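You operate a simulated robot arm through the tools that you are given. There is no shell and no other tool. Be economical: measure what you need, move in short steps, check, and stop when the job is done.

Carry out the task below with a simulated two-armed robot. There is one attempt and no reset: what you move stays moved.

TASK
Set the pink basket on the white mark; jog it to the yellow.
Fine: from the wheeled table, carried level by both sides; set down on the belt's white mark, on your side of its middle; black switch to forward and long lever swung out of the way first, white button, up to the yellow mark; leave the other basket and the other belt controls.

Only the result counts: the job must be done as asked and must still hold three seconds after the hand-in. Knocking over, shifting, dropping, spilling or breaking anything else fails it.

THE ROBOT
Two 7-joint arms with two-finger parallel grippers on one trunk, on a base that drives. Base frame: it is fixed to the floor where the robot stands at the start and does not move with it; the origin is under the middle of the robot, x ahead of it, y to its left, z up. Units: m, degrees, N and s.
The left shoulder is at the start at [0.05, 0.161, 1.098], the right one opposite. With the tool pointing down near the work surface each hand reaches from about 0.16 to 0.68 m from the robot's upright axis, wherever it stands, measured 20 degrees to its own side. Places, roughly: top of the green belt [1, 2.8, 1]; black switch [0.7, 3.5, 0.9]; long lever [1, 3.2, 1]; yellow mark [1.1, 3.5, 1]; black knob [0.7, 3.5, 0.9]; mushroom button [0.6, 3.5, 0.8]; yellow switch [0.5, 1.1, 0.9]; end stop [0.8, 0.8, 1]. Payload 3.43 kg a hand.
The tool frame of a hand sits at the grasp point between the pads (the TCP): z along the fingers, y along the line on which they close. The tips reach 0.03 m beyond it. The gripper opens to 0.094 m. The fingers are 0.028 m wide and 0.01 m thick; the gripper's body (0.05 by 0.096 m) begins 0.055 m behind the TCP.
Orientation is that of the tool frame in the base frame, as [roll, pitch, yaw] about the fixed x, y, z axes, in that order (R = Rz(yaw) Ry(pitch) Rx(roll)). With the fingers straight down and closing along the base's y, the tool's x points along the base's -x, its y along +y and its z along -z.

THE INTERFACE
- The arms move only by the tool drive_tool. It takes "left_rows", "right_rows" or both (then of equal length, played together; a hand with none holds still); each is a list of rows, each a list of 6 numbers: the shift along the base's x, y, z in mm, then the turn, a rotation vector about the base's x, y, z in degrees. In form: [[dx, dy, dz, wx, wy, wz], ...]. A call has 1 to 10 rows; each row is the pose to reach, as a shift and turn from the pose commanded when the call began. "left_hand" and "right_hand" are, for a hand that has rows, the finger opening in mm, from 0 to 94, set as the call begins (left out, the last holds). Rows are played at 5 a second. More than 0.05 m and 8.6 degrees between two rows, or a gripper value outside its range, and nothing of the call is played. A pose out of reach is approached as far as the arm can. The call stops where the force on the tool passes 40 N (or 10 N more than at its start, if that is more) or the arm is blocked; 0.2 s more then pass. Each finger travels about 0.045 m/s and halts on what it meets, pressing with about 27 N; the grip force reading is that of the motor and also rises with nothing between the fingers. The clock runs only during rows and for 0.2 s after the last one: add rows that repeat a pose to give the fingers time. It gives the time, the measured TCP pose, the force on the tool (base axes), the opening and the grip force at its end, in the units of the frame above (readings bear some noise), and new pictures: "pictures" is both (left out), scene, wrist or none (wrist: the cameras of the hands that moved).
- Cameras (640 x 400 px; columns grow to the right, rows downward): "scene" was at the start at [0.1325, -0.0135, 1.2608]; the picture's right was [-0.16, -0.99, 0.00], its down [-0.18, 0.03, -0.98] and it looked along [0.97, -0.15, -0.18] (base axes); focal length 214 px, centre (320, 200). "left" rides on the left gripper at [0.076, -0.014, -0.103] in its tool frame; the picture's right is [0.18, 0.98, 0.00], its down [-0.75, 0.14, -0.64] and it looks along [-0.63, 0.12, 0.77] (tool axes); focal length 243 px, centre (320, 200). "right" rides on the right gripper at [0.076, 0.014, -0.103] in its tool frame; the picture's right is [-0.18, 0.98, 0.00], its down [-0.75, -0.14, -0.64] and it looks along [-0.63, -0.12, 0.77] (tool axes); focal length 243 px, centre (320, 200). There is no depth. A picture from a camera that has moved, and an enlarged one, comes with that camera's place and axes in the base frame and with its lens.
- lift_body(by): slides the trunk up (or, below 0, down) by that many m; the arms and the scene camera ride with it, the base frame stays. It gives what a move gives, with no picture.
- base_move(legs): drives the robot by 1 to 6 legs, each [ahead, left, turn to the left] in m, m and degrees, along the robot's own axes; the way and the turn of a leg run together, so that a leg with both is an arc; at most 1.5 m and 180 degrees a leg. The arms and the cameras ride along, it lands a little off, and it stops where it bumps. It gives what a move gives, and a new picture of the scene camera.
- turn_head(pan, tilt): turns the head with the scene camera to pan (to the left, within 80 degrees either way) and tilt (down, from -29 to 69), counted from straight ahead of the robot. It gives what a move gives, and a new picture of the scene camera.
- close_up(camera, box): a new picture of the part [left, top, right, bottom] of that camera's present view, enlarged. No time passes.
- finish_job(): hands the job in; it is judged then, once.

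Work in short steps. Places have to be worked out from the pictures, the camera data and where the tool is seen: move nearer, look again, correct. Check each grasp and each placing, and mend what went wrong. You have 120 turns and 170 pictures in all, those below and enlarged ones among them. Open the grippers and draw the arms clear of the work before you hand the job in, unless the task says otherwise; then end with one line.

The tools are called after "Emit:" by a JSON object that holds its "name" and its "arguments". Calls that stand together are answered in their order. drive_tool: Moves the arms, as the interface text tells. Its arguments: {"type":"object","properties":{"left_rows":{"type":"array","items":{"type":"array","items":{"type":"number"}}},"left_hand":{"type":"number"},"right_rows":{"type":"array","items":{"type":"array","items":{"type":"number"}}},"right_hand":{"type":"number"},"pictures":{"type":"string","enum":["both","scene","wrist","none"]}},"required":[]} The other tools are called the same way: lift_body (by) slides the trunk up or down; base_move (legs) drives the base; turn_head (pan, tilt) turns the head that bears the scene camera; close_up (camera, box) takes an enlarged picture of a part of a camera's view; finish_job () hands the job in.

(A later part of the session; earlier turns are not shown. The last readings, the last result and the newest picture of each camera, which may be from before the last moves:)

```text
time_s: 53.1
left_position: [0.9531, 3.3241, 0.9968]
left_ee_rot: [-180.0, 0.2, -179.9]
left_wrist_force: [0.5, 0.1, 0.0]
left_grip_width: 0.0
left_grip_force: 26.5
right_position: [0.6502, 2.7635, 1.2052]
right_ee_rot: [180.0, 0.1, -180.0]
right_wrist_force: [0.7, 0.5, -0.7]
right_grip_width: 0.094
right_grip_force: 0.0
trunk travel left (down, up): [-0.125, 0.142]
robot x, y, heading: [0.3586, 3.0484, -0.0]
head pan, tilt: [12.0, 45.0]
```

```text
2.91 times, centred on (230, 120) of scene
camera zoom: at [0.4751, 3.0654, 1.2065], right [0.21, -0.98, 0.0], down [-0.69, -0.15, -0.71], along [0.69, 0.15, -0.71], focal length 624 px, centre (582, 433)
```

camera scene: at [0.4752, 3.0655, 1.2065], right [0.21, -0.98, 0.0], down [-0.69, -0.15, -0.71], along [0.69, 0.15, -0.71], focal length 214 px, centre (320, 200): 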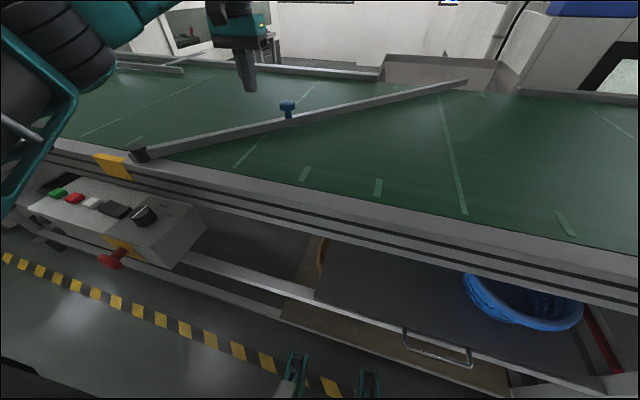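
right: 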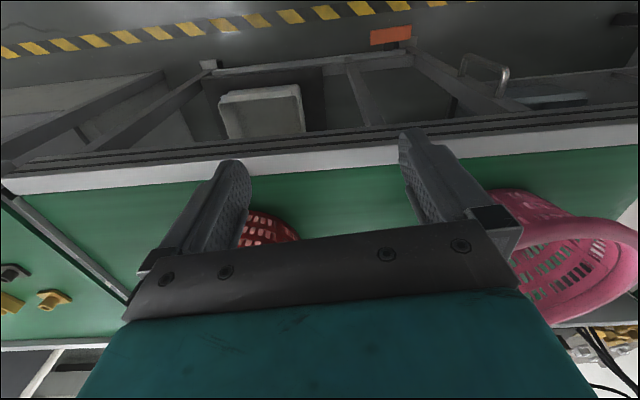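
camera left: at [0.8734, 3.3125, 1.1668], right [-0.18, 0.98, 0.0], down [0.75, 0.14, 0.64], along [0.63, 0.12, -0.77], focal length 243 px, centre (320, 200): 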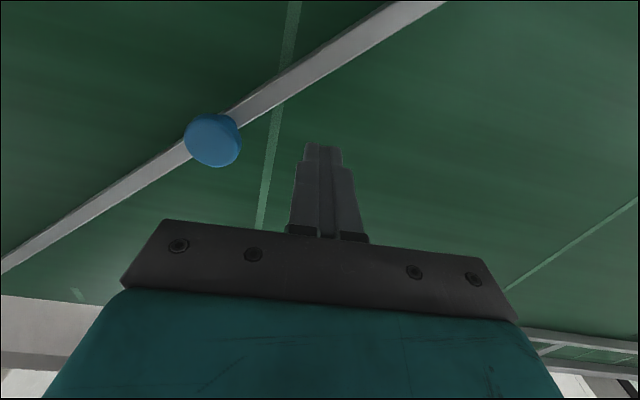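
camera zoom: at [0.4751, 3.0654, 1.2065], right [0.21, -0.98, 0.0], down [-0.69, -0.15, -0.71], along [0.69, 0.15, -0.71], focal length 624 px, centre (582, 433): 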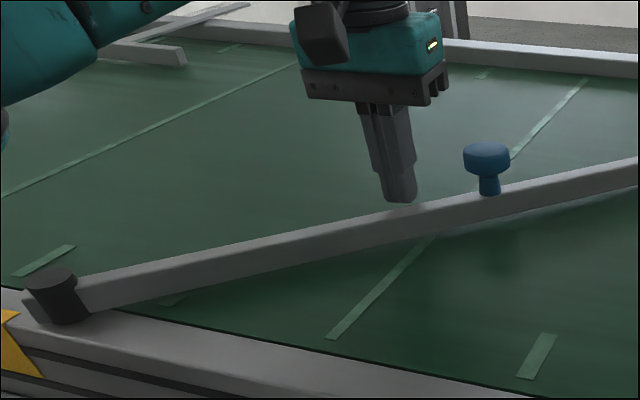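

Pushing along the arc, first half.

Emit:
{"name": "drive_tool", "arguments": {"left_rows": [[-14, -11, 0, 0, 0, 0], [-24, -20, 0, 0, 0, 0], [-34, -30, 0, 0, 0, 0], [-45, -38, 0, 0, 0, 0], [-56, -46, 0, 0, 0, 0], [-68, -53, 0, 0, 0, 0], [-80, -60, 0, 0, 0, 0]], "pictures": "scene"}}

```text
time_s: 53.6
left_position: [0.9428, 3.3168, 0.9979]
left_ee_rot: [179.6, 1.7, -179.0]
left_wrist_force: [13.8, 4.9, -6.9]
left_grip_width: 0.0001
left_grip_force: 26.9
right_position: [0.6527, 2.7634, 1.2047]
right_ee_rot: [180.0, -0.1, -180.0]
right_wrist_force: [-0.1, 0.4, 0.1]
right_grip_width: 0.094
right_grip_force: 0.1
trunk travel left (down, up): [-0.125, 0.142]
robot x, y, heading: [0.3573, 3.0474, -0.1]
head pan, tilt: [12.0, 45.0]
stopped in row 2 (left hand): the force on the tool passed its limit (the readings are from after the stop); the commanded pose is now the measured one
camera scene: at [0.4772, 3.0658, 1.206], right [0.21, -0.98, 0.0], down [-0.69, -0.15, -0.71], along [0.69, 0.15, -0.71], focal length 214 px, centre (320, 200)
```

scene: 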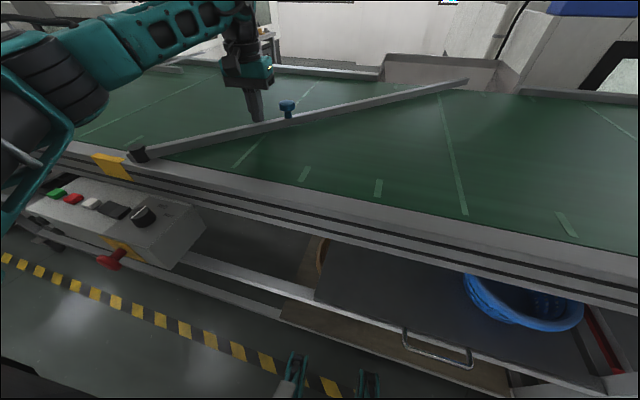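

The push stopped on force; the lever may be damped. I'll try pushing more slowly.

Emit:
{"name": "drive_tool", "arguments": {"left_rows": [[-1, -1, 0, 0, 0, 0], [-3, -3, 0, 0, 0, 0], [-5, -5, 0, 0, 0, 0], [-7, -7, 0, 0, 0, 0], [-9, -9, 0, 0, 0, 0], [-12, -11, 0, 0, 0, 0], [-15, -14, 0, 0, 0, 0]], "pictures": "scene"}}

```text
time_s: 54.3
left_position: [0.9425, 3.3177, 0.9988]
left_ee_rot: [179.3, 2.3, -178.5]
left_wrist_force: [14.0, 5.2, -7.9]
left_grip_width: 0.0
left_grip_force: 26.8
right_position: [0.6533, 2.7646, 1.2047]
right_ee_rot: [179.9, 0.0, -180.0]
right_wrist_force: [0.0, 0.9, -0.1]
right_grip_width: 0.094
right_grip_force: 0.0
trunk travel left (down, up): [-0.125, 0.142]
robot x, y, heading: [0.3577, 3.0468, 0.1]
head pan, tilt: [12.0, 45.0]
stopped in row 3 (left hand): the force on the tool passed its limit (the readings are from after the stop); the commanded pose is now the measured one
camera scene: at [0.4781, 3.0662, 1.2061], right [0.21, -0.98, 0.0], down [-0.69, -0.15, -0.71], along [0.69, 0.15, -0.71], focal length 214 px, centre (320, 200)
```

scene: 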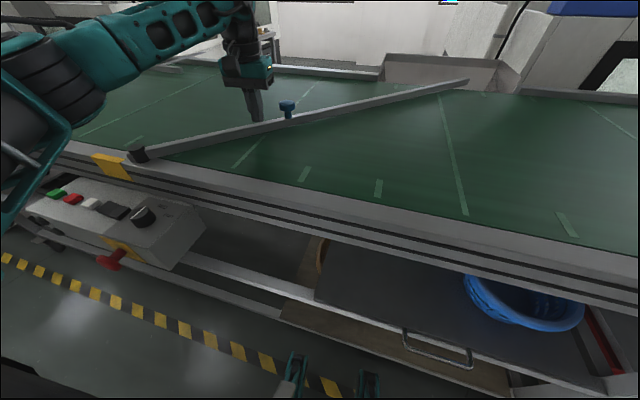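

The lever doesn't move. I'll look closely at the contact and at the pivot for a stop.

Emit:
{"name": "close_up", "arguments": {"camera": "left", "box": [120, 0, 520, 250]}}

Emit:
{"name": "close_up", "arguments": {"camera": "scene", "box": [110, 70, 310, 195]}}

Emit:
{"name": "close_up", "arguments": {"camera": "scene", "box": [370, 50, 530, 150]}}

```text
1.60 times, centred on (320, 125) of left
camera zoom: at [0.86, 3.3012, 1.098], right [-0.21, 0.98, 0.0], down [0.72, 0.15, 0.67], along [0.66, 0.14, -0.74], focal length 388 px, centre (320, 320)
```

zoom: 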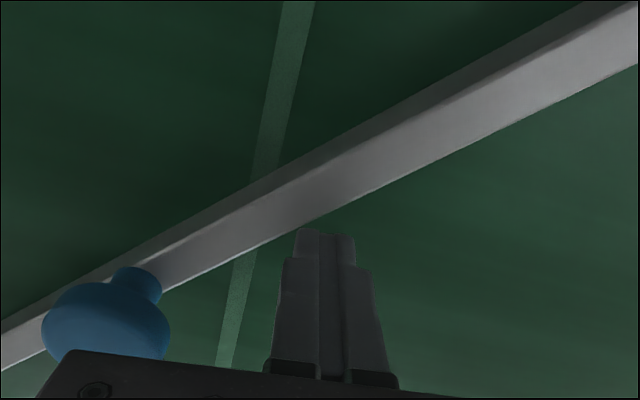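

```text
3.20 times, centred on (210, 132) of scene
camera zoom: at [0.4781, 3.0662, 1.2061], right [0.21, -0.98, 0.0], down [-0.69, -0.15, -0.71], along [0.69, 0.15, -0.71], focal length 686 px, centre (672, 416)
```

zoom: 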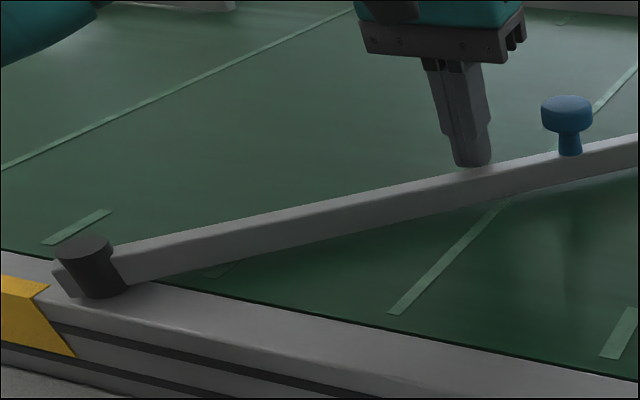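

```text
4.00 times, centred on (450, 100) of scene
camera zoom: at [0.4781, 3.0662, 1.2061], right [0.21, -0.98, 0.0], down [-0.69, -0.15, -0.71], along [0.69, 0.15, -0.71], focal length 858 px, centre (-200, 600)
```

zoom: 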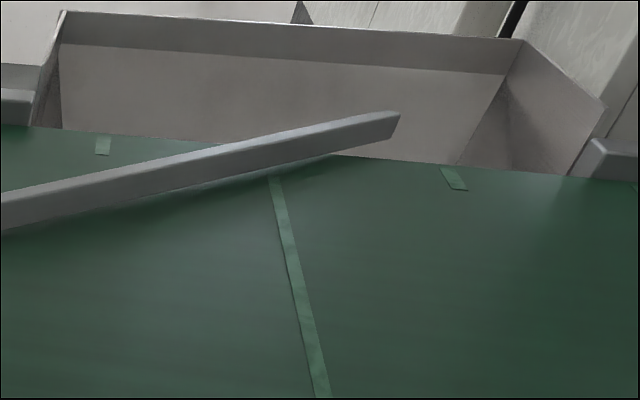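

The contact is good but the lever is stiff at this short arm. I'll back off and raise, move the base a few cm closer, and push farther out beyond the knob.

Emit:
{"name": "drive_tool", "arguments": {"left_rows": [[12, 10, 0, 0, 0, 0], [15, 12, 30, 0, 0, 0], [15, 12, 75, 0, 0, 0]], "pictures": "none"}}

Emit:
{"name": "base_move", "arguments": {"legs": [[0.04, -0.06, 0]]}}

```text
time_s: 55.1
left_position: [0.9519, 3.3252, 1.0788]
left_ee_rot: [179.6, 2.3, -178.8]
left_wrist_force: [0.0, 0.1, -0.1]
left_grip_width: 0.0002
left_grip_force: 26.9
right_position: [0.6507, 2.7634, 1.205]
right_ee_rot: [179.8, 0.0, 180.0]
right_wrist_force: [-0.7, 0.6, 0.4]
right_grip_width: 0.0941
right_grip_force: 0.1
trunk travel left (down, up): [-0.125, 0.142]
robot x, y, heading: [0.3548, 3.053, 0.1]
head pan, tilt: [12.0, 45.0]
```

```text
time_s: 56.2
left_position: [0.9713, 3.2703, 1.079]
left_ee_rot: [179.4, 2.5, -178.5]
left_wrist_force: [-0.1, 0.5, -0.1]
left_grip_width: 0.0
left_grip_force: 27.0
right_position: [0.6719, 2.7073, 1.2044]
right_ee_rot: [179.9, 0.1, -179.8]
right_wrist_force: [0.0, 0.4, -0.2]
right_grip_width: 0.0942
right_grip_force: 0.1
trunk travel left (down, up): [-0.125, 0.142]
robot x, y, heading: [0.3769, 2.99, -0.0]
head pan, tilt: [12.0, 45.0]
camera scene: at [0.4958, 3.0082, 1.2066], right [0.21, -0.98, 0.0], down [-0.69, -0.15, -0.71], along [0.69, 0.15, -0.71], focal length 214 px, centre (320, 200)
```

scene: 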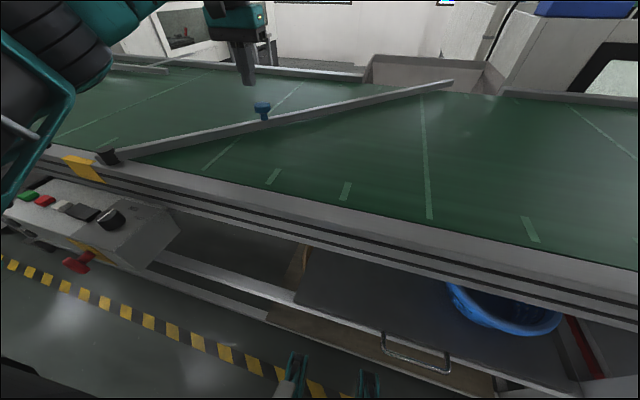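

Emit:
{"name": "drive_tool", "arguments": {"left_rows": [[35, 0, 10, 0, 0, 0], [65, -15, 10, 0, 0, 0], [75, -45, 0, 0, 0, 0], [78, -58, -40, 0, 0, 0], [78, -58, -80, 0, 0, 0]], "pictures": "both"}}

```text
time_s: 57.4
left_position: [1.0146, 3.2046, 1.017]
left_ee_rot: [179.5, 2.3, -178.5]
left_wrist_force: [-0.3, 0.2, -0.4]
left_grip_width: 0.0001
left_grip_force: 26.9
left hand out of reach, approached as far as the arm can: row 1, 2, 3, 4, 5
right_position: [0.6721, 2.7075, 1.205]
right_ee_rot: [179.9, 0.2, -179.8]
right_wrist_force: [-0.9, -0.5, -0.1]
right_grip_width: 0.0939
right_grip_force: 0.0
trunk travel left (down, up): [-0.125, 0.142]
robot x, y, heading: [0.378, 2.992, 0.2]
head pan, tilt: [12.0, 45.0]
camera scene: at [0.4963, 3.0091, 1.2065], right [0.21, -0.98, 0.0], down [-0.69, -0.15, -0.71], along [0.69, 0.15, -0.71], focal length 214 px, centre (320, 200)
camera left: at [0.9335, 3.188, 1.1151], right [-0.21, 0.98, 0.0], down [0.72, 0.16, 0.67], along [0.66, 0.14, -0.74], focal length 243 px, centre (320, 200)
```

scene: 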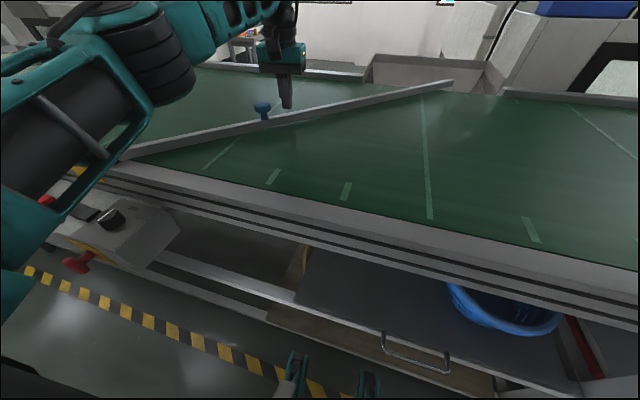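
left: 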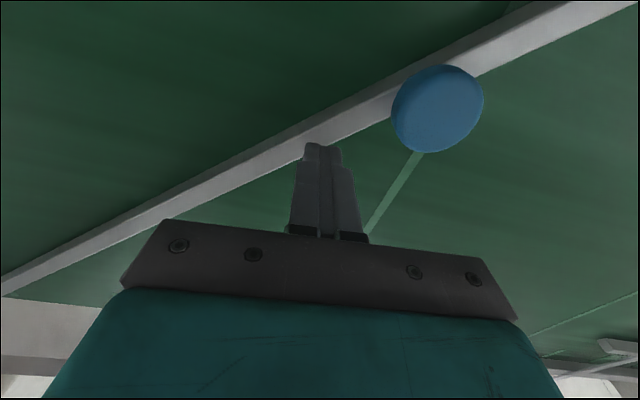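

The arm is at full reach and nearly over the bar, so I'll raise it and bring the base 5 cm nearer.

Emit:
{"name": "drive_tool", "arguments": {"left_rows": [[0, 0, 40, 0, 0, 0], [0, 0, 60, 0, 0, 0]], "pictures": "none"}}

Emit:
{"name": "base_move", "arguments": {"legs": [[0.05, 0, 0]]}}

```text
time_s: 58.0
left_position: [1.0052, 3.201, 1.075]
left_ee_rot: [179.5, 2.2, -178.5]
left_wrist_force: [0.4, 0.1, 0.6]
left_grip_width: 0.0004
left_grip_force: 27.3
left hand out of reach, approached as far as the arm can: row 2
right_position: [0.6731, 2.7085, 1.2049]
right_ee_rot: [-179.9, 0.1, -179.8]
right_wrist_force: [-0.3, 0.1, 0.0]
right_grip_width: 0.094
right_grip_force: 0.2
trunk travel left (down, up): [-0.125, 0.142]
robot x, y, heading: [0.3764, 2.9912, 0.1]
head pan, tilt: [12.0, 45.0]
```

```text
time_s: 58.7
left_position: [1.0055, 3.2008, 1.0757]
left_ee_rot: [179.5, 2.5, -178.6]
left_wrist_force: [0.0, -0.1, -0.3]
left_grip_width: 0.0
left_grip_force: 26.9
right_position: [0.6725, 2.7074, 1.2061]
right_ee_rot: [-180.0, 0.1, -179.8]
right_wrist_force: [0.5, 0.2, -0.2]
right_grip_width: 0.0939
right_grip_force: 0.1
trunk travel left (down, up): [-0.125, 0.142]
robot x, y, heading: [0.3746, 2.9905, 0.2]
head pan, tilt: [12.0, 45.0]
stopped in leg 1: the robot was blocked; the commanded pose is now the measured one
camera scene: at [0.4963, 3.009, 1.2065], right [0.21, -0.98, 0.0], down [-0.69, -0.15, -0.71], along [0.69, 0.15, -0.71], focal length 214 px, centre (320, 200)
```

scene: 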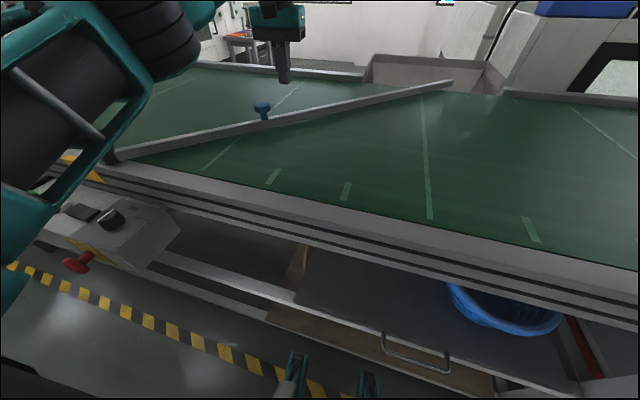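

The base is blocked at x = 0.377. To find out whether the lever is stiff or against a stop, I'll try nudging it gently the other way from the near side.

Emit:
{"name": "drive_tool", "arguments": {"left_rows": [[-40, -20, 0, 0, 0, 0], [-55, -35, -10, 0, 0, 0], [-55, -35, -45, 0, 0, 0], [-55, -35, -76, 0, 0, 0], [-48, -29, -76, 0, 0, 0], [-40, -22, -76, 0, 0, 0], [-32, -15, -76, 0, 0, 0], [-24, -8, -76, 0, 0, 0]], "pictures": "both"}}

```text
time_s: 60.5
left_position: [0.9808, 3.1908, 1.0007]
left_ee_rot: [179.5, 2.4, -178.6]
left_wrist_force: [-0.7, 0.8, 0.7]
left_grip_width: 0.0
left_grip_force: 27.2
right_position: [0.6725, 2.7082, 1.2052]
right_ee_rot: [-180.0, 0.1, -179.8]
right_wrist_force: [0.4, -0.2, -0.2]
right_grip_width: 0.0939
right_grip_force: 0.0
trunk travel left (down, up): [-0.125, 0.142]
robot x, y, heading: [0.3766, 2.9914, 0.2]
head pan, tilt: [12.0, 45.0]
camera scene: at [0.4964, 3.009, 1.2064], right [0.21, -0.98, 0.0], down [-0.69, -0.15, -0.71], along [0.69, 0.15, -0.71], focal length 214 px, centre (320, 200)
camera left: at [0.9005, 3.1751, 1.0996], right [-0.21, 0.98, 0.0], down [0.72, 0.15, 0.67], along [0.66, 0.14, -0.74], focal length 243 px, centre (320, 200)
```

scene: 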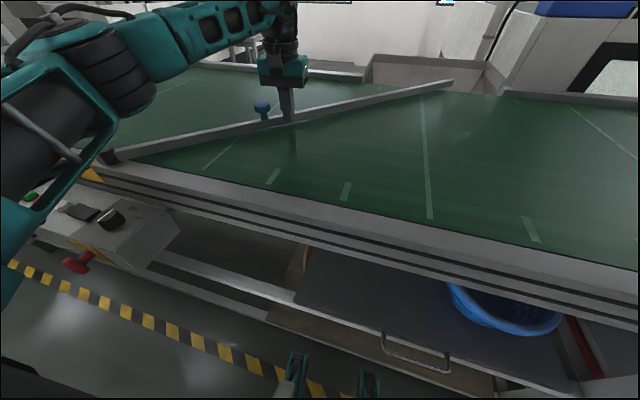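
left: 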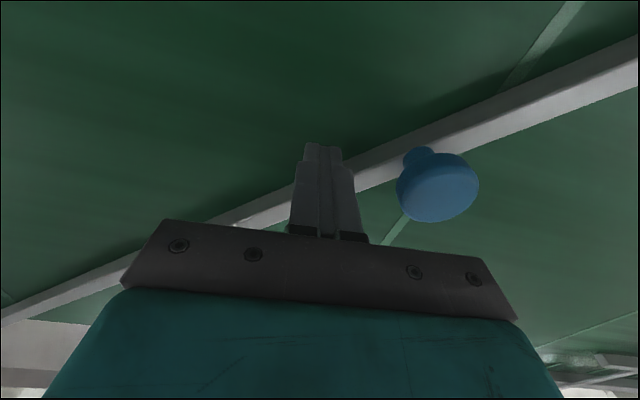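

Still just short of the bar, so I'll push gently a bit further.

Emit:
{"name": "drive_tool", "arguments": {"left_rows": [[3, 3, 0, 0, 0, 0], [6, 5, 0, 0, 0, 0], [9, 8, 0, 0, 0, 0], [12, 10, 0, 0, 0, 0], [15, 13, 0, 0, 0, 0], [18, 16, 0, 0, 0, 0]], "pictures": "scene"}}

```text
time_s: 61.3
left_position: [0.9841, 3.1925, 1.001]
left_ee_rot: [179.9, 1.4, -179.5]
left_wrist_force: [-12.0, -2.9, 5.4]
left_grip_width: 0.0002
left_grip_force: 27.1
right_position: [0.6711, 2.7079, 1.2066]
right_ee_rot: [179.9, 0.2, -179.9]
right_wrist_force: [0.4, 1.0, 0.0]
right_grip_width: 0.0939
right_grip_force: 0.0
trunk travel left (down, up): [-0.125, 0.142]
robot x, y, heading: [0.3764, 2.9896, -0.0]
head pan, tilt: [12.0, 45.0]
stopped in row 4 (left hand): the force on the tool passed its limit (the readings are from after the stop); the commanded pose is now the measured one
camera scene: at [0.4938, 3.0085, 1.2069], right [0.21, -0.98, 0.0], down [-0.69, -0.15, -0.71], along [0.69, 0.15, -0.71], focal length 214 px, centre (320, 200)
```

scene: 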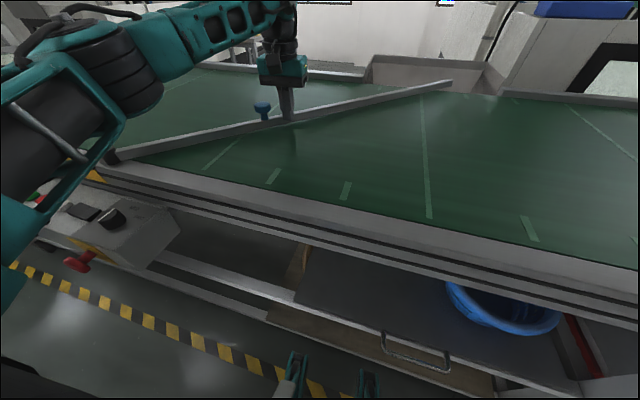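

Stiff both ways, so the blue knob probably has to be gripped. I'll back off, raise, turn the gripper so the fingers straddle the bar, and hover over the knob.

Emit:
{"name": "drive_tool", "arguments": {"left_rows": [[-12, -10, 0, 0, 0, 0], [-15, -12, 45, 0, 0, -4], [-20, 0, 90, 0, 0, -12], [-22, 20, 110, 0, 0, -20], [-24, 40, 110, 0, 0, -28], [-26, 57, 110, 0, 0, -36], [-26, 57, 110, 0, 0, -44], [-26, 57, 110, 0, 0, -50]], "left_hand": 94, "pictures": "both"}}

```text
time_s: 63.1
left_position: [0.8381, 3.1755, 1.0878]
left_ee_rot: [179.9, 1.7, 131.2]
left_wrist_force: [-1.1, 0.0, -0.5]
left_grip_width: 0.0942
left_grip_force: 0.1
left hand out of reach, approached as far as the arm can: row 4, 5, 6, 7, 8
right_position: [0.672, 2.7073, 1.2053]
right_ee_rot: [179.8, 0.1, -179.7]
right_wrist_force: [0.3, 0.0, 0.3]
right_grip_width: 0.0941
right_grip_force: 0.0
trunk travel left (down, up): [-0.125, 0.142]
robot x, y, heading: [0.3741, 2.993, 0.1]
head pan, tilt: [12.0, 45.0]
camera scene: at [0.4956, 3.0082, 1.2065], right [0.21, -0.98, 0.0], down [-0.69, -0.15, -0.71], along [0.69, 0.15, -0.71], focal length 214 px, centre (320, 200)
camera left: at [0.7734, 3.2258, 1.1885], right [0.62, 0.79, 0.0], down [0.59, -0.46, 0.66], along [0.52, -0.41, -0.75], focal length 243 px, centre (320, 200)
```

scene: 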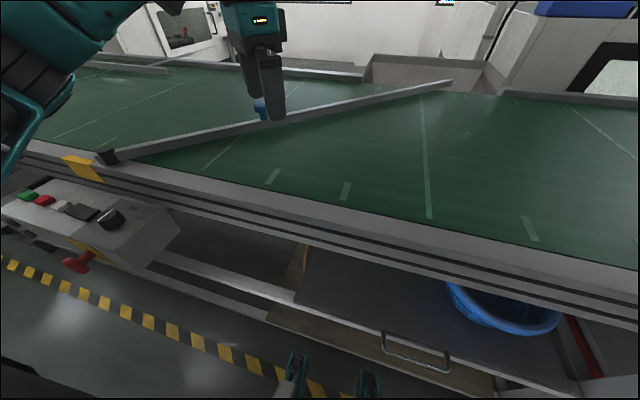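
left: 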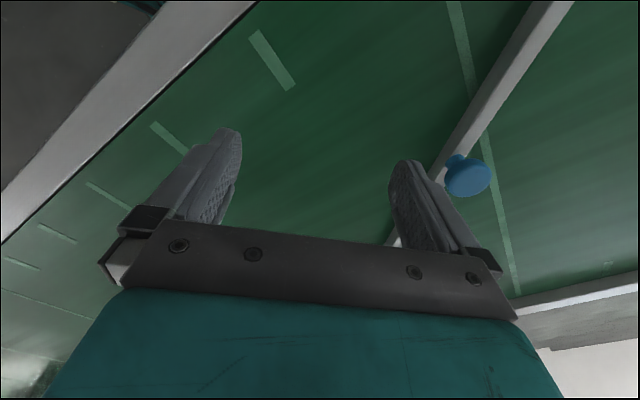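

With yaw the reach shrinks. The knob head is at z ≈ 0.998–1.017 above the bar top (0.977), so I can grip it unyawed with tips just above the bar. Turning back and hovering over the knob.

Emit:
{"name": "drive_tool", "arguments": {"left_rows": [[10, 5, 5, 0, 0, 8], [20, 10, 10, 0, 0, 16], [35, 20, 12, 0, 0, 24], [55, 35, 12, 0, 0, 32], [75, 50, 12, 0, 0, 40], [95, 65, 12, 0, 0, 48], [118, 73, 0, 0, 0, 49]], "pictures": "both"}}

```text
time_s: 64.7
left_position: [0.9604, 3.2457, 1.085]
left_ee_rot: [179.8, 1.5, 179.7]
left_wrist_force: [1.0, 0.3, 0.1]
left_grip_width: 0.0938
left_grip_force: 0.0
right_position: [0.6723, 2.7065, 1.205]
right_ee_rot: [179.9, 0.1, -179.8]
right_wrist_force: [0.5, 0.2, -0.9]
right_grip_width: 0.0941
right_grip_force: 0.0
trunk travel left (down, up): [-0.125, 0.142]
robot x, y, heading: [0.3786, 2.9911, 0.1]
head pan, tilt: [12.0, 45.0]
camera scene: at [0.4961, 3.0086, 1.2064], right [0.21, -0.98, 0.0], down [-0.69, -0.15, -0.71], along [0.69, 0.15, -0.71], focal length 214 px, centre (320, 200)
camera left: at [0.8797, 3.2326, 1.1856], right [-0.18, 0.98, 0.0], down [0.74, 0.14, 0.66], along [0.65, 0.12, -0.75], focal length 243 px, centre (320, 200)
```

scene: 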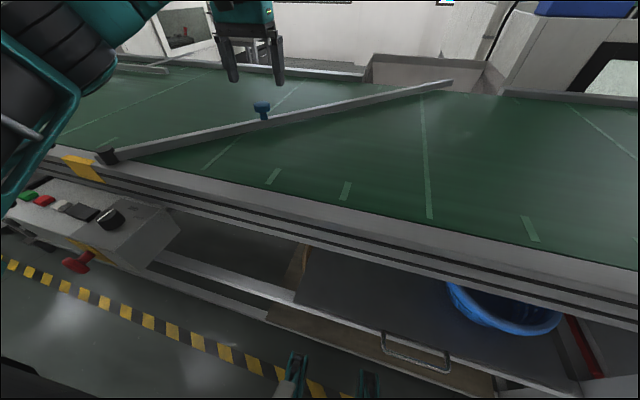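
left: 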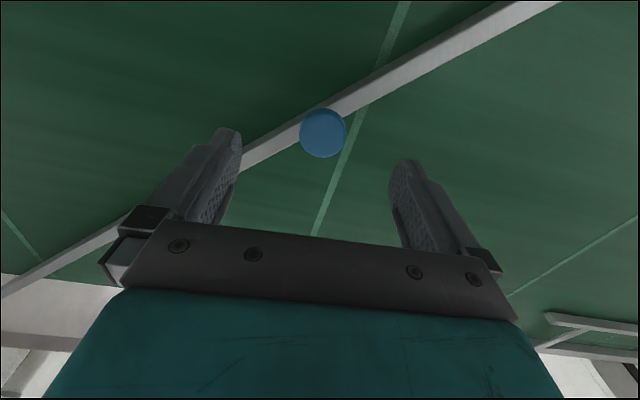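

The knob is centred under the hand. I'll descend to TCP z ≈ 1.012 and close.

Emit:
{"name": "drive_tool", "arguments": {"left_rows": [[0, 3, -25, 0, 0, 0], [0, 3, -50, 0, 0, 0], [0, 3, -72, 0, 0, 0]], "pictures": "none"}}

Emit:
{"name": "drive_tool", "arguments": {"left_rows": [[0, 0, 0, 0, 0, 0], [0, 0, 0, 0, 0, 0], [0, 0, 0, 0, 0, 0], [0, 0, 0, 0, 0, 0]], "left_hand": 0, "pictures": "wrist"}}

```text
time_s: 65.5
left_position: [0.959, 3.2474, 1.0137]
left_ee_rot: [179.8, 1.6, 179.7]
left_wrist_force: [1.0, -1.3, 0.3]
left_grip_width: 0.0941
left_grip_force: 0.1
right_position: [0.6718, 2.707, 1.2059]
right_ee_rot: [180.0, 0.0, -179.8]
right_wrist_force: [-0.9, 0.5, -0.6]
right_grip_width: 0.0938
right_grip_force: 0.1
trunk travel left (down, up): [-0.125, 0.142]
robot x, y, heading: [0.3739, 2.9884, 0.3]
head pan, tilt: [12.0, 45.0]
```

```text
time_s: 66.5
left_position: [0.9587, 3.2504, 1.0139]
left_ee_rot: [179.8, 1.5, 179.9]
left_wrist_force: [-0.5, 5.4, -0.3]
left_grip_width: 0.0378
left_grip_force: 29.4
right_position: [0.6715, 2.7082, 1.2063]
right_ee_rot: [-180.0, 0.2, -179.8]
right_wrist_force: [0.4, -0.2, -0.3]
right_grip_width: 0.0938
right_grip_force: 0.1
trunk travel left (down, up): [-0.125, 0.142]
robot x, y, heading: [0.3746, 2.9851, 0.2]
head pan, tilt: [12.0, 45.0]
camera left: at [0.8781, 3.2359, 1.1142], right [-0.18, 0.98, 0.0], down [0.74, 0.14, 0.66], along [0.65, 0.12, -0.75], focal length 243 px, centre (320, 200)
```

left: 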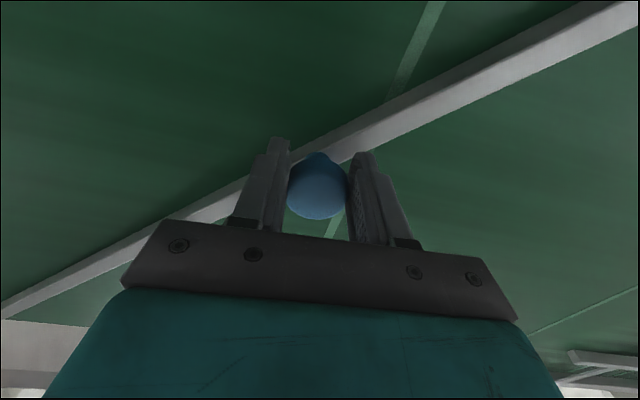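

Knob gripped. I'll pull gently along the arc towards -x/-y.

Emit:
{"name": "drive_tool", "arguments": {"left_rows": [[-3, -2, 0, 0, 0, 0], [-6, -5, 0, 0, 0, 0], [-10, -8, 0, 0, 0, 0], [-15, -12, 0, 0, 0, 0], [-20, -16, 0, 0, 0, 0]], "pictures": "scene"}}

```text
time_s: 67.7
left_position: [0.9374, 3.2344, 1.0137]
left_ee_rot: [179.8, 1.5, 179.9]
left_wrist_force: [-2.0, 12.3, 2.3]
left_grip_width: 0.0371
left_grip_force: 45.0
right_position: [0.672, 2.7077, 1.2053]
right_ee_rot: [180.0, 0.0, -179.8]
right_wrist_force: [-0.5, -0.9, -0.1]
right_grip_width: 0.0939
right_grip_force: 0.0
trunk travel left (down, up): [-0.125, 0.142]
robot x, y, heading: [0.3774, 2.9894, 0.2]
head pan, tilt: [12.0, 45.0]
camera scene: at [0.4953, 3.0098, 1.2065], right [0.21, -0.98, 0.0], down [-0.69, -0.15, -0.71], along [0.69, 0.15, -0.71], focal length 214 px, centre (320, 200)
```

scene: 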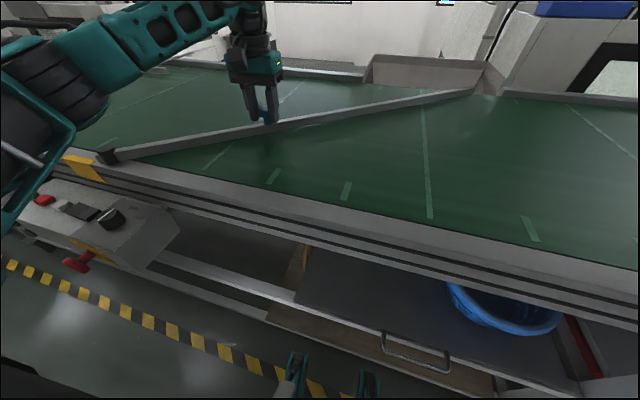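

It moves when gripped. Continuing along the arc about the pivot.

Emit:
{"name": "drive_tool", "arguments": {"left_rows": [[-11, -7, 0, 0, 0, 0], [-22, -14, 0, 0, 0, 0], [-34, -21, 0, 0, 0, 0], [-47, -28, 0, 0, 0, 0], [-59, -34, 0, 0, 0, 0], [-72, -39, 0, 0, 0, 0], [-85, -44, 0, 0, 0, 0], [-99, -48, 0, 0, 0, 0]], "pictures": "scene"}}

```text
time_s: 69.5
left_position: [0.8389, 3.1854, 1.0154]
left_ee_rot: [179.8, 1.4, 179.8]
left_wrist_force: [-1.1, 4.3, -0.2]
left_grip_width: 0.0373
left_grip_force: 44.9
right_position: [0.6719, 2.7078, 1.2044]
right_ee_rot: [180.0, 0.1, -179.8]
right_wrist_force: [0.2, -0.2, 1.0]
right_grip_width: 0.0938
right_grip_force: 0.1
trunk travel left (down, up): [-0.125, 0.142]
robot x, y, heading: [0.375, 2.9876, 0.4]
head pan, tilt: [12.0, 45.0]
camera scene: at [0.4956, 3.0091, 1.2064], right [0.21, -0.98, 0.0], down [-0.69, -0.15, -0.71], along [0.69, 0.15, -0.71], focal length 214 px, centre (320, 200)
```

scene: 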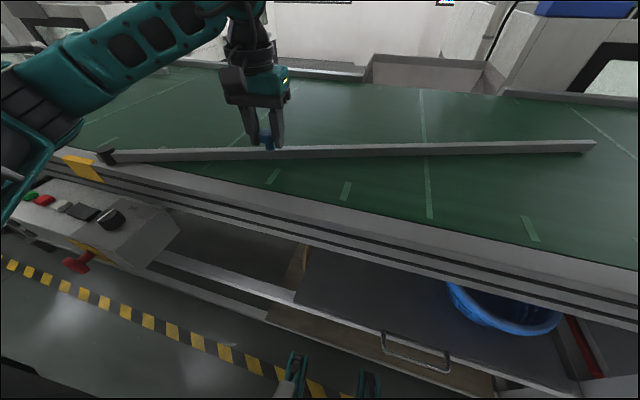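

Working well. Continuing until the lever lies along the near rail.

Emit:
{"name": "drive_tool", "arguments": {"left_rows": [[-14, -4, 0, 0, 0, 0], [-28, -6, 0, 0, 0, 0], [-41, -9, 0, 0, 0, 0], [-55, -11, 0, 0, 0, 0], [-70, -12, 0, 0, 0, 0], [-80, -12, 0, 0, 0, 0], [-88, -12, 0, 0, 0, 0]], "pictures": "scene"}}

```text
time_s: 71.1
left_position: [0.7497, 3.1761, 1.0128]
left_ee_rot: [179.6, 1.4, 179.9]
left_wrist_force: [-4.4, 26.4, 3.1]
left_grip_width: 0.0375
left_grip_force: 45.1
right_position: [0.6718, 2.7098, 1.2062]
right_ee_rot: [-179.8, 0.1, -179.8]
right_wrist_force: [0.0, 0.0, -0.8]
right_grip_width: 0.0939
right_grip_force: 0.1
trunk travel left (down, up): [-0.125, 0.142]
robot x, y, heading: [0.375, 2.994, 0.2]
head pan, tilt: [12.0, 45.0]
camera scene: at [0.495, 3.0116, 1.2065], right [0.21, -0.98, 0.0], down [-0.69, -0.15, -0.71], along [0.69, 0.15, -0.71], focal length 214 px, centre (320, 200)
```

scene: 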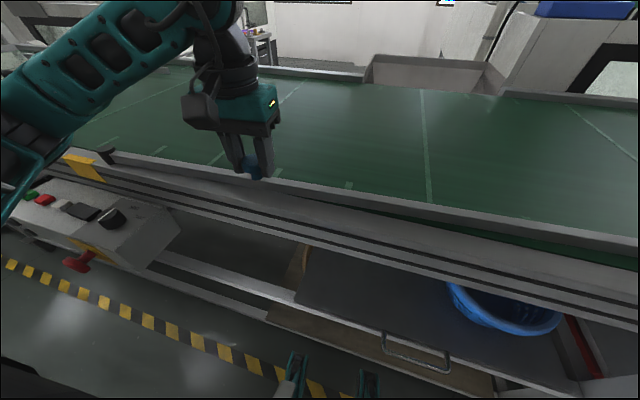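

The lever now lies along the near rail, off the belt. I'll release the knob, rise straight up, and check.

Emit:
{"name": "drive_tool", "arguments": {"left_rows": [[0, 0, 0, 0, 0, 0], [0, 0, 0, 0, 0, 0], [0, 0, 0, 0, 0, 0], [0, 0, 30, 0, 0, 0], [0, 0, 75, 0, 0, 0], [0, 0, 120, 0, 0, 0], [-30, 0, 160, 0, 0, 0], [-70, 0, 190, 0, 0, 0]], "left_hand": 94, "pictures": "scene"}}

```text
time_s: 72.9
left_position: [0.6808, 3.1722, 1.2042]
left_ee_rot: [179.8, 1.3, 179.8]
left_wrist_force: [0.1, 0.2, 0.5]
left_grip_width: 0.0943
left_grip_force: 0.1
right_position: [0.6718, 2.7073, 1.2057]
right_ee_rot: [-180.0, 0.1, -179.8]
right_wrist_force: [-0.1, 0.7, -0.6]
right_grip_width: 0.094
right_grip_force: 0.0
trunk travel left (down, up): [-0.125, 0.142]
robot x, y, heading: [0.3748, 2.9886, 0.1]
head pan, tilt: [12.0, 45.0]
camera scene: at [0.495, 3.0086, 1.2065], right [0.21, -0.98, 0.0], down [-0.69, -0.15, -0.71], along [0.69, 0.15, -0.71], focal length 214 px, centre (320, 200)
```

scene: 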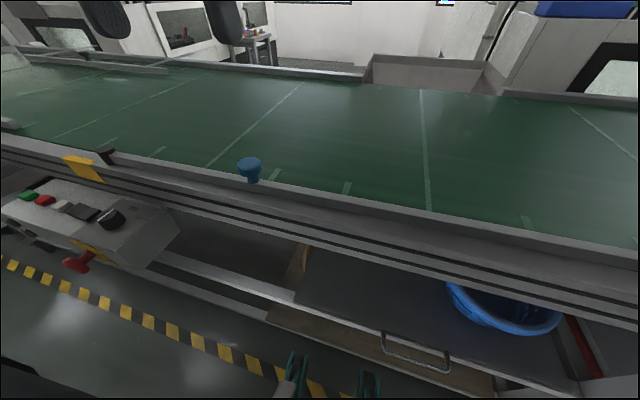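

Lever and switch are done. I'll back away and drive to the wheeled table to fetch the pink basket.

Emit:
{"name": "base_move", "arguments": {"legs": [[-0.5, 0, 0], [0, -1.5, 0], [0, -1.45, 0]]}}

Emit:
{"name": "turn_head", "arguments": {"pan": 0, "tilt": 30}}

```text
time_s: 89.6
left_position: [0.1696, 0.2311, 1.2031]
left_ee_rot: [179.7, 1.5, 179.1]
left_wrist_force: [-0.4, 0.8, -0.1]
left_grip_width: 0.0941
left_grip_force: 0.0
right_position: [0.1536, -0.2322, 1.2056]
right_ee_rot: [-180.0, 0.2, 179.5]
right_wrist_force: [-0.3, 0.3, 0.7]
right_grip_width: 0.0941
right_grip_force: 0.2
trunk travel left (down, up): [-0.125, 0.142]
robot x, y, heading: [-0.1402, 0.0535, -0.6]
head pan, tilt: [12.0, 45.0]
camera scene: at [-0.0183, 0.0706, 1.2065], right [0.2, -0.98, 0.0], down [-0.69, -0.14, -0.71], along [0.69, 0.14, -0.71], focal length 214 px, centre (320, 200)
```

scene: 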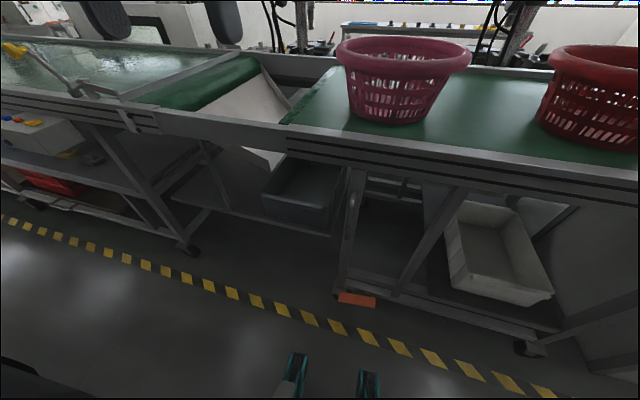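

```text
time_s: 90.4
left_position: [0.1706, 0.2323, 1.2041]
left_ee_rot: [179.9, 1.5, 179.0]
left_wrist_force: [0.2, 0.2, 0.3]
left_grip_width: 0.094
left_grip_force: 0.0
right_position: [0.1543, -0.2328, 1.2049]
right_ee_rot: [-179.9, 0.1, 179.5]
right_wrist_force: [0.5, 0.4, -0.5]
right_grip_width: 0.094
right_grip_force: 0.2
trunk travel left (down, up): [-0.125, 0.142]
robot x, y, heading: [-0.1403, 0.0526, -0.4]
head pan, tilt: [0.0, 30.0]
camera scene: at [-0.0075, 0.0537, 1.229], right [-0.01, -1.0, 0.0], down [-0.5, 0.01, -0.87], along [0.87, -0.01, -0.5], focal length 214 px, centre (320, 200)
```

scene: 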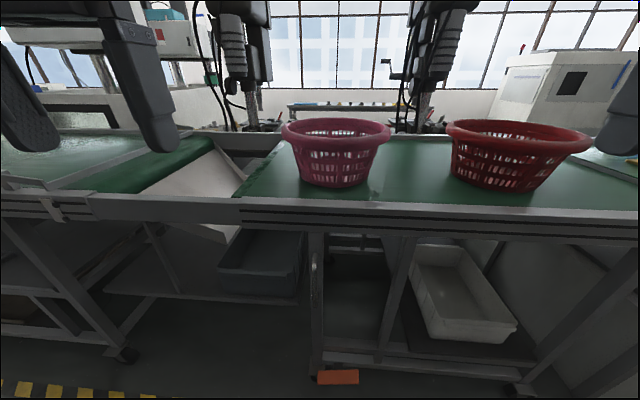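

The pink rim centre is ≈ (0.637, 0.004, 1.09), radius ≈ 0.16, and the table edge is ≈ 0.48. I'll move in to x ≈ 0.05.

Emit:
{"name": "base_move", "arguments": {"legs": [[0.18, -0.05, 0.4]]}}

Emit:
{"name": "turn_head", "arguments": {"pan": 0, "tilt": 25}}

```text
time_s: 92.0
left_position: [0.3415, 0.1847, 1.2031]
left_ee_rot: [179.8, 1.5, 179.9]
left_wrist_force: [-1.0, -1.2, 0.0]
left_grip_width: 0.0942
left_grip_force: 0.2
right_position: [0.3317, -0.2806, 1.2048]
right_ee_rot: [180.0, 0.0, -179.8]
right_wrist_force: [0.1, -0.3, 0.3]
right_grip_width: 0.094
right_grip_force: 0.1
trunk travel left (down, up): [-0.125, 0.142]
robot x, y, heading: [0.0364, 0.0015, 0.3]
head pan, tilt: [0.0, 30.0]
stopped in leg 1: the robot was blocked; the commanded pose is now the measured one
camera scene: at [0.1658, 0.0044, 1.2292], right [0.0, -1.0, 0.0], down [-0.5, 0.0, -0.87], along [0.87, 0.0, -0.5], focal length 214 px, centre (320, 200)
```

scene: 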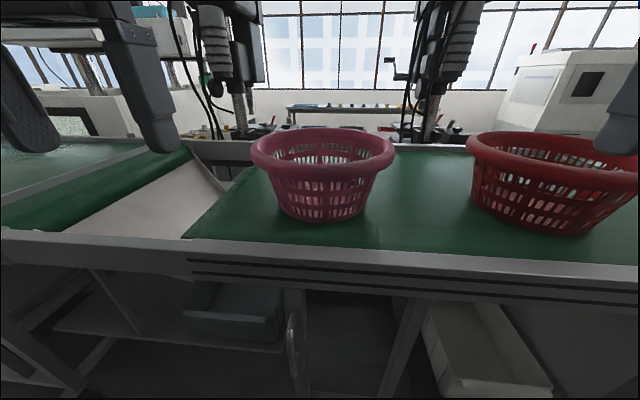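

```text
time_s: 92.7
left_position: [0.342, 0.1846, 1.2029]
left_ee_rot: [179.8, 1.4, 179.9]
left_wrist_force: [-0.5, -0.2, 0.3]
left_grip_width: 0.0941
left_grip_force: 0.0
right_position: [0.3326, -0.2793, 1.2051]
right_ee_rot: [-179.9, 0.1, -179.8]
right_wrist_force: [0.5, -0.8, -0.8]
right_grip_width: 0.0938
right_grip_force: 0.1
trunk travel left (down, up): [-0.125, 0.142]
robot x, y, heading: [0.0362, 0.0012, 0.3]
head pan, tilt: [0.0, 25.0]
camera scene: at [0.168, 0.0043, 1.237], right [0.0, -1.0, 0.0], down [-0.42, 0.0, -0.91], along [0.91, 0.0, -0.42], focal length 214 px, centre (320, 200)
```

scene: 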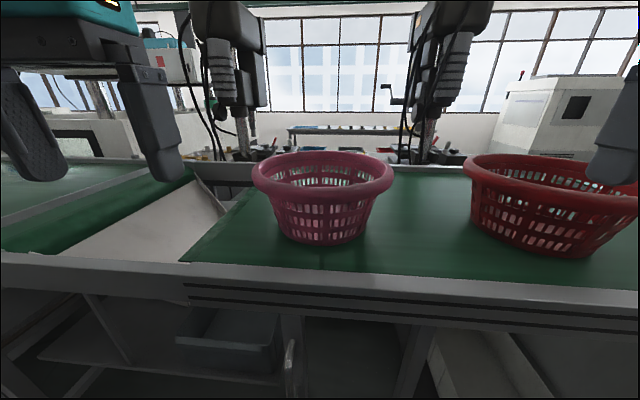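

Bumped gently at x = 0.036, which is close enough; the basket is still centred at ≈ (0.64, 0.0). I'll move both hands above the rim's left and right sides.

Emit:
{"name": "drive_tool", "arguments": {"left_rows": [[40, -3, 0, 0, 0, 0], [80, -7, 0, 0, 0, 0], [120, -12, 0, 0, 0, 0], [160, -17, 0, 0, 0, 0], [200, -22, 0, 0, 0, 0], [240, -28, -5, 0, 0, 0], [270, -32, -10, 0, 0, 0], [298, -34, -13, 0, 0, 0]], "right_rows": [[40, 15, 0, 0, 0, 0], [80, 32, 0, 0, 0, 0], [120, 49, 0, 0, 0, 0], [160, 66, 0, 0, 0, 0], [200, 83, 0, 0, 0, 0], [240, 100, -5, 0, 0, 0], [270, 115, -10, 0, 0, 0], [307, 129, -15, 0, 0, 0]], "left_hand": 94, "right_hand": 94, "pictures": "both"}}

```text
time_s: 94.5
left_position: [0.6174, 0.1544, 1.1813]
left_ee_rot: [179.6, 1.4, 179.9]
left_wrist_force: [-0.2, 0.5, -0.2]
left_grip_width: 0.094
left_grip_force: 0.0
left hand out of reach, approached as far as the arm can: row 7, 8
right_position: [0.5369, -0.2183, 1.1599]
right_ee_rot: [179.9, 0.2, -179.8]
right_wrist_force: [0.0, 0.7, -0.1]
right_grip_width: 0.094
right_grip_force: 0.1
right hand out of reach, approached as far as the arm can: row 5, 6, 7, 8
trunk travel left (down, up): [-0.125, 0.142]
robot x, y, heading: [0.0328, 0.0026, 0.2]
head pan, tilt: [0.0, 25.0]
camera scene: at [0.1688, 0.0042, 1.2369], right [0.0, -1.0, 0.0], down [-0.42, 0.0, -0.91], along [0.91, 0.0, -0.42], focal length 214 px, centre (320, 200)
camera right: at [0.4622, -0.2051, 1.262], right [0.18, 0.98, 0.0], down [0.75, -0.14, 0.64], along [0.63, -0.12, -0.77], focal length 243 px, centre (320, 200)
camera left: at [0.537, 0.1404, 1.2818], right [-0.18, 0.98, 0.0], down [0.74, 0.14, 0.66], along [0.65, 0.12, -0.75], focal length 243 px, centre (320, 200)
```

scene: 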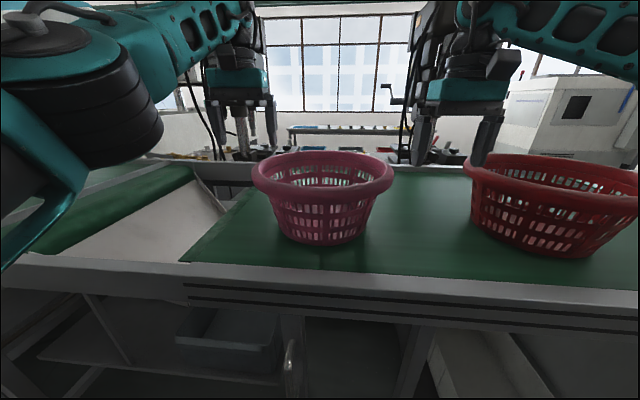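
right: 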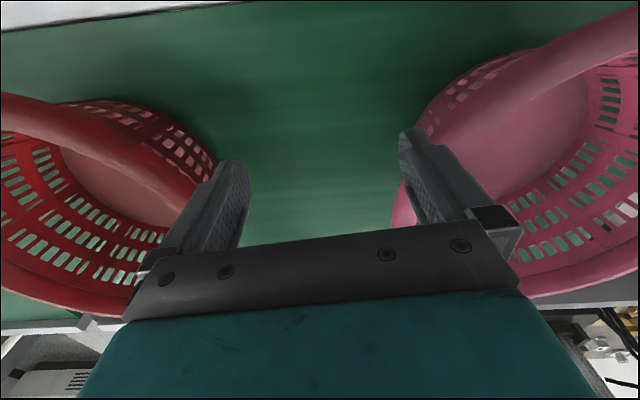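
left: 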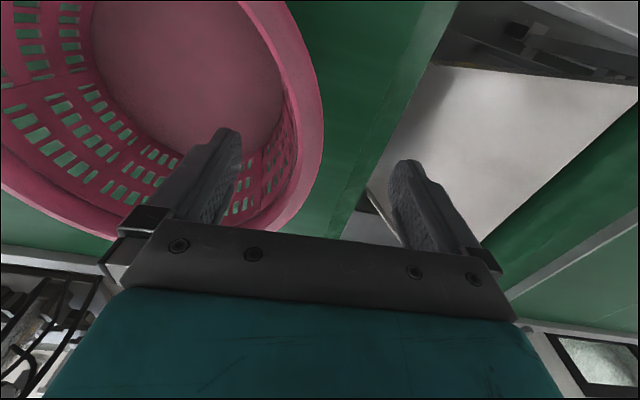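

The right arm is short of reach at this height because the wrist is above the shoulder. I'll raise the trunk so the arms reach down instead.

Emit:
{"name": "lift_body", "arguments": {"by": 0.12}}

Emit:
{"name": "drive_tool", "arguments": {"left_rows": [[5, 0, -30, 0, 0, 0], [10, -2, -60, 0, 0, 0], [15, -4, -90, 0, 0, 0], [20, -4, -115, 0, 0, 0]], "right_rows": [[25, 16, -20, 0, 0, 0], [50, 33, -45, 0, 0, 0], [75, 50, -70, 0, 0, 0], [100, 66, -95, 0, 0, 0]], "pictures": "both"}}

```text
time_s: 96.0
left_position: [0.6161, 0.1543, 1.3023]
left_ee_rot: [179.8, 1.4, 179.9]
left_wrist_force: [-0.1, -0.3, -0.1]
left_grip_width: 0.094
left_grip_force: 0.1
right_position: [0.5371, -0.2181, 1.2795]
right_ee_rot: [179.9, 0.1, -179.9]
right_wrist_force: [0.4, 0.9, 0.2]
right_grip_width: 0.0942
right_grip_force: 0.2
trunk travel left (down, up): [-0.245, 0.022]
robot x, y, heading: [0.034, 0.0033, 0.1]
head pan, tilt: [0.0, 25.0]
```

```text
time_s: 97.0
left_position: [0.6368, 0.1516, 1.1865]
left_ee_rot: [180.0, 1.5, -180.0]
left_wrist_force: [-0.5, -0.2, 0.6]
left_grip_width: 0.0941
left_grip_force: 0.1
left hand out of reach, approached as far as the arm can: row 1
right_position: [0.5662, -0.1985, 1.1737]
right_ee_rot: [179.9, 0.3, -179.8]
right_wrist_force: [-0.6, 0.7, 0.0]
right_grip_width: 0.0939
right_grip_force: 0.1
right hand out of reach, approached as far as the arm can: row 1, 2, 3, 4
trunk travel left (down, up): [-0.245, 0.022]
robot x, y, heading: [0.0357, 0.0039, 0.2]
head pan, tilt: [0.0, 25.0]
camera scene: at [0.1672, 0.0056, 1.3573], right [0.0, -1.0, 0.0], down [-0.42, 0.0, -0.91], along [0.91, 0.0, -0.42], focal length 214 px, centre (320, 200)
camera right: at [0.4907, -0.186, 1.275], right [0.18, 0.98, 0.0], down [0.75, -0.14, 0.65], along [0.64, -0.11, -0.76], focal length 243 px, centre (320, 200)
camera left: at [0.5558, 0.1385, 1.2875], right [-0.18, 0.98, 0.0], down [0.74, 0.14, 0.66], along [0.65, 0.12, -0.75], focal length 243 px, centre (320, 200)
```

scene: 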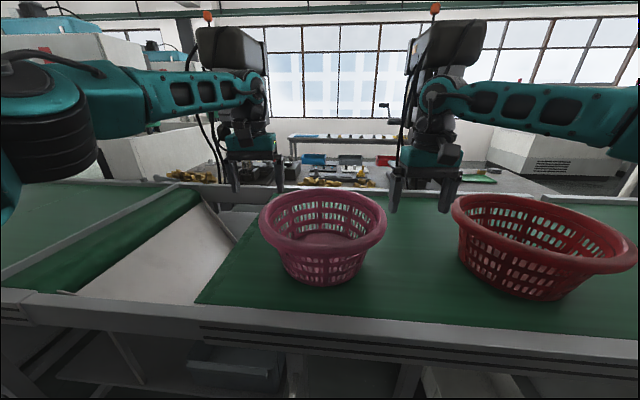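
right: 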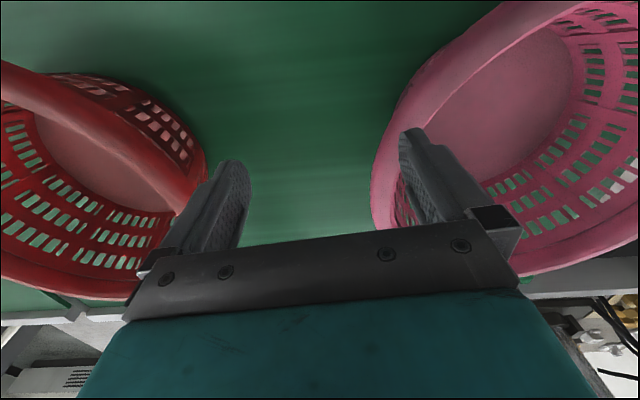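
left: 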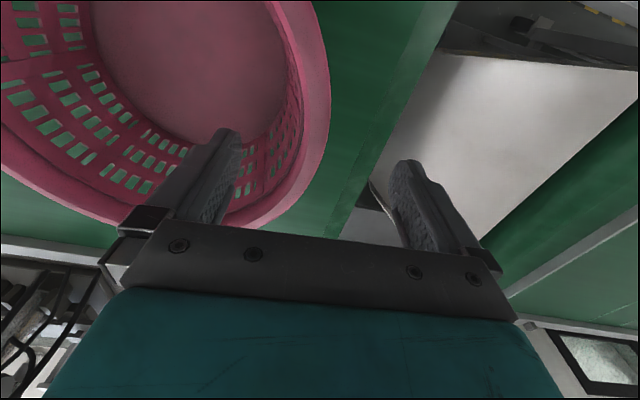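

Basket centre refined to ≈ (0.648, 0.003). I'll try bringing the right hand further forward from here.

Emit:
{"name": "drive_tool", "arguments": {"right_rows": [[15, 10, -5, 0, 0, 0], [35, 22, -5, 0, 0, 0], [55, 35, -5, 0, 0, 0], [78, 48, -5, 0, 0, 0]], "pictures": "none"}}

```text
time_s: 98.0
left_position: [0.6377, 0.1502, 1.1871]
left_ee_rot: [179.8, 1.4, 180.0]
left_wrist_force: [-0.1, 0.8, 0.2]
left_grip_width: 0.0943
left_grip_force: 0.1
right_position: [0.5708, -0.2019, 1.1634]
right_ee_rot: [179.9, 0.1, -179.7]
right_wrist_force: [1.4, 0.1, -0.2]
right_grip_width: 0.094
right_grip_force: 0.0
right hand out of reach, approached as far as the arm can: row 1, 2, 3, 4
trunk travel left (down, up): [-0.245, 0.022]
robot x, y, heading: [0.0389, 0.0052, 0.1]
head pan, tilt: [0.0, 25.0]
```

I'll tilt the right tool 15° so its fingers lean forward, which gains reach without affecting closing along y.

Emit:
{"name": "drive_tool", "arguments": {"right_rows": [[5, 3, 0, 0, -7, 0], [20, 12, 0, 0, -14, 0], [40, 28, 0, 0, -18, 0], [60, 42, 0, 0, -18, 0], [77, 52, 0, 0, -18, 0]], "pictures": "both"}}

```text
time_s: 99.2
left_position: [0.6377, 0.1499, 1.1864]
left_ee_rot: [179.7, 1.5, 179.9]
left_wrist_force: [-0.2, 0.2, -0.5]
left_grip_width: 0.094
left_grip_force: 0.1
right_position: [0.6112, -0.178, 1.161]
right_ee_rot: [180.0, 18.1, -179.7]
right_wrist_force: [0.6, 0.0, 0.4]
right_grip_width: 0.0941
right_grip_force: 0.1
right hand out of reach, approached as far as the arm can: row 3, 4, 5
trunk travel left (down, up): [-0.245, 0.022]
robot x, y, heading: [0.0344, 0.0016, 0.2]
head pan, tilt: [0.0, 25.0]
camera scene: at [0.1681, 0.0042, 1.357], right [0.0, -1.0, 0.0], down [-0.42, 0.0, -0.91], along [0.91, 0.0, -0.42], focal length 214 px, centre (320, 200)
camera right: at [0.5072, -0.1648, 1.2334], right [0.17, 0.98, 0.06], down [0.52, -0.14, 0.84], along [0.84, -0.12, -0.53], focal length 243 px, centre (320, 200)
```

scene: 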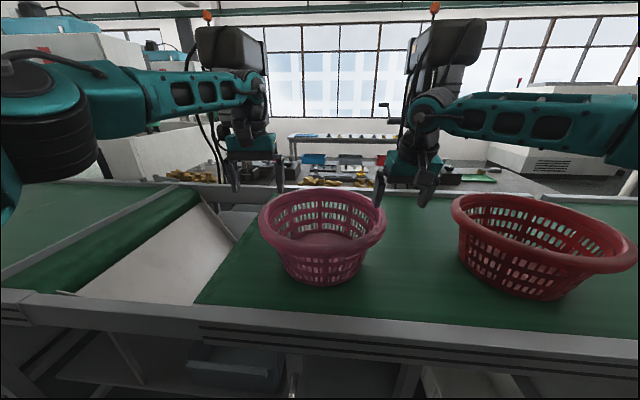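
right: 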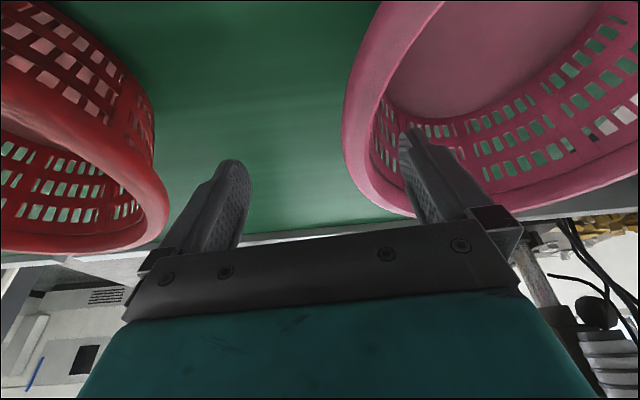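

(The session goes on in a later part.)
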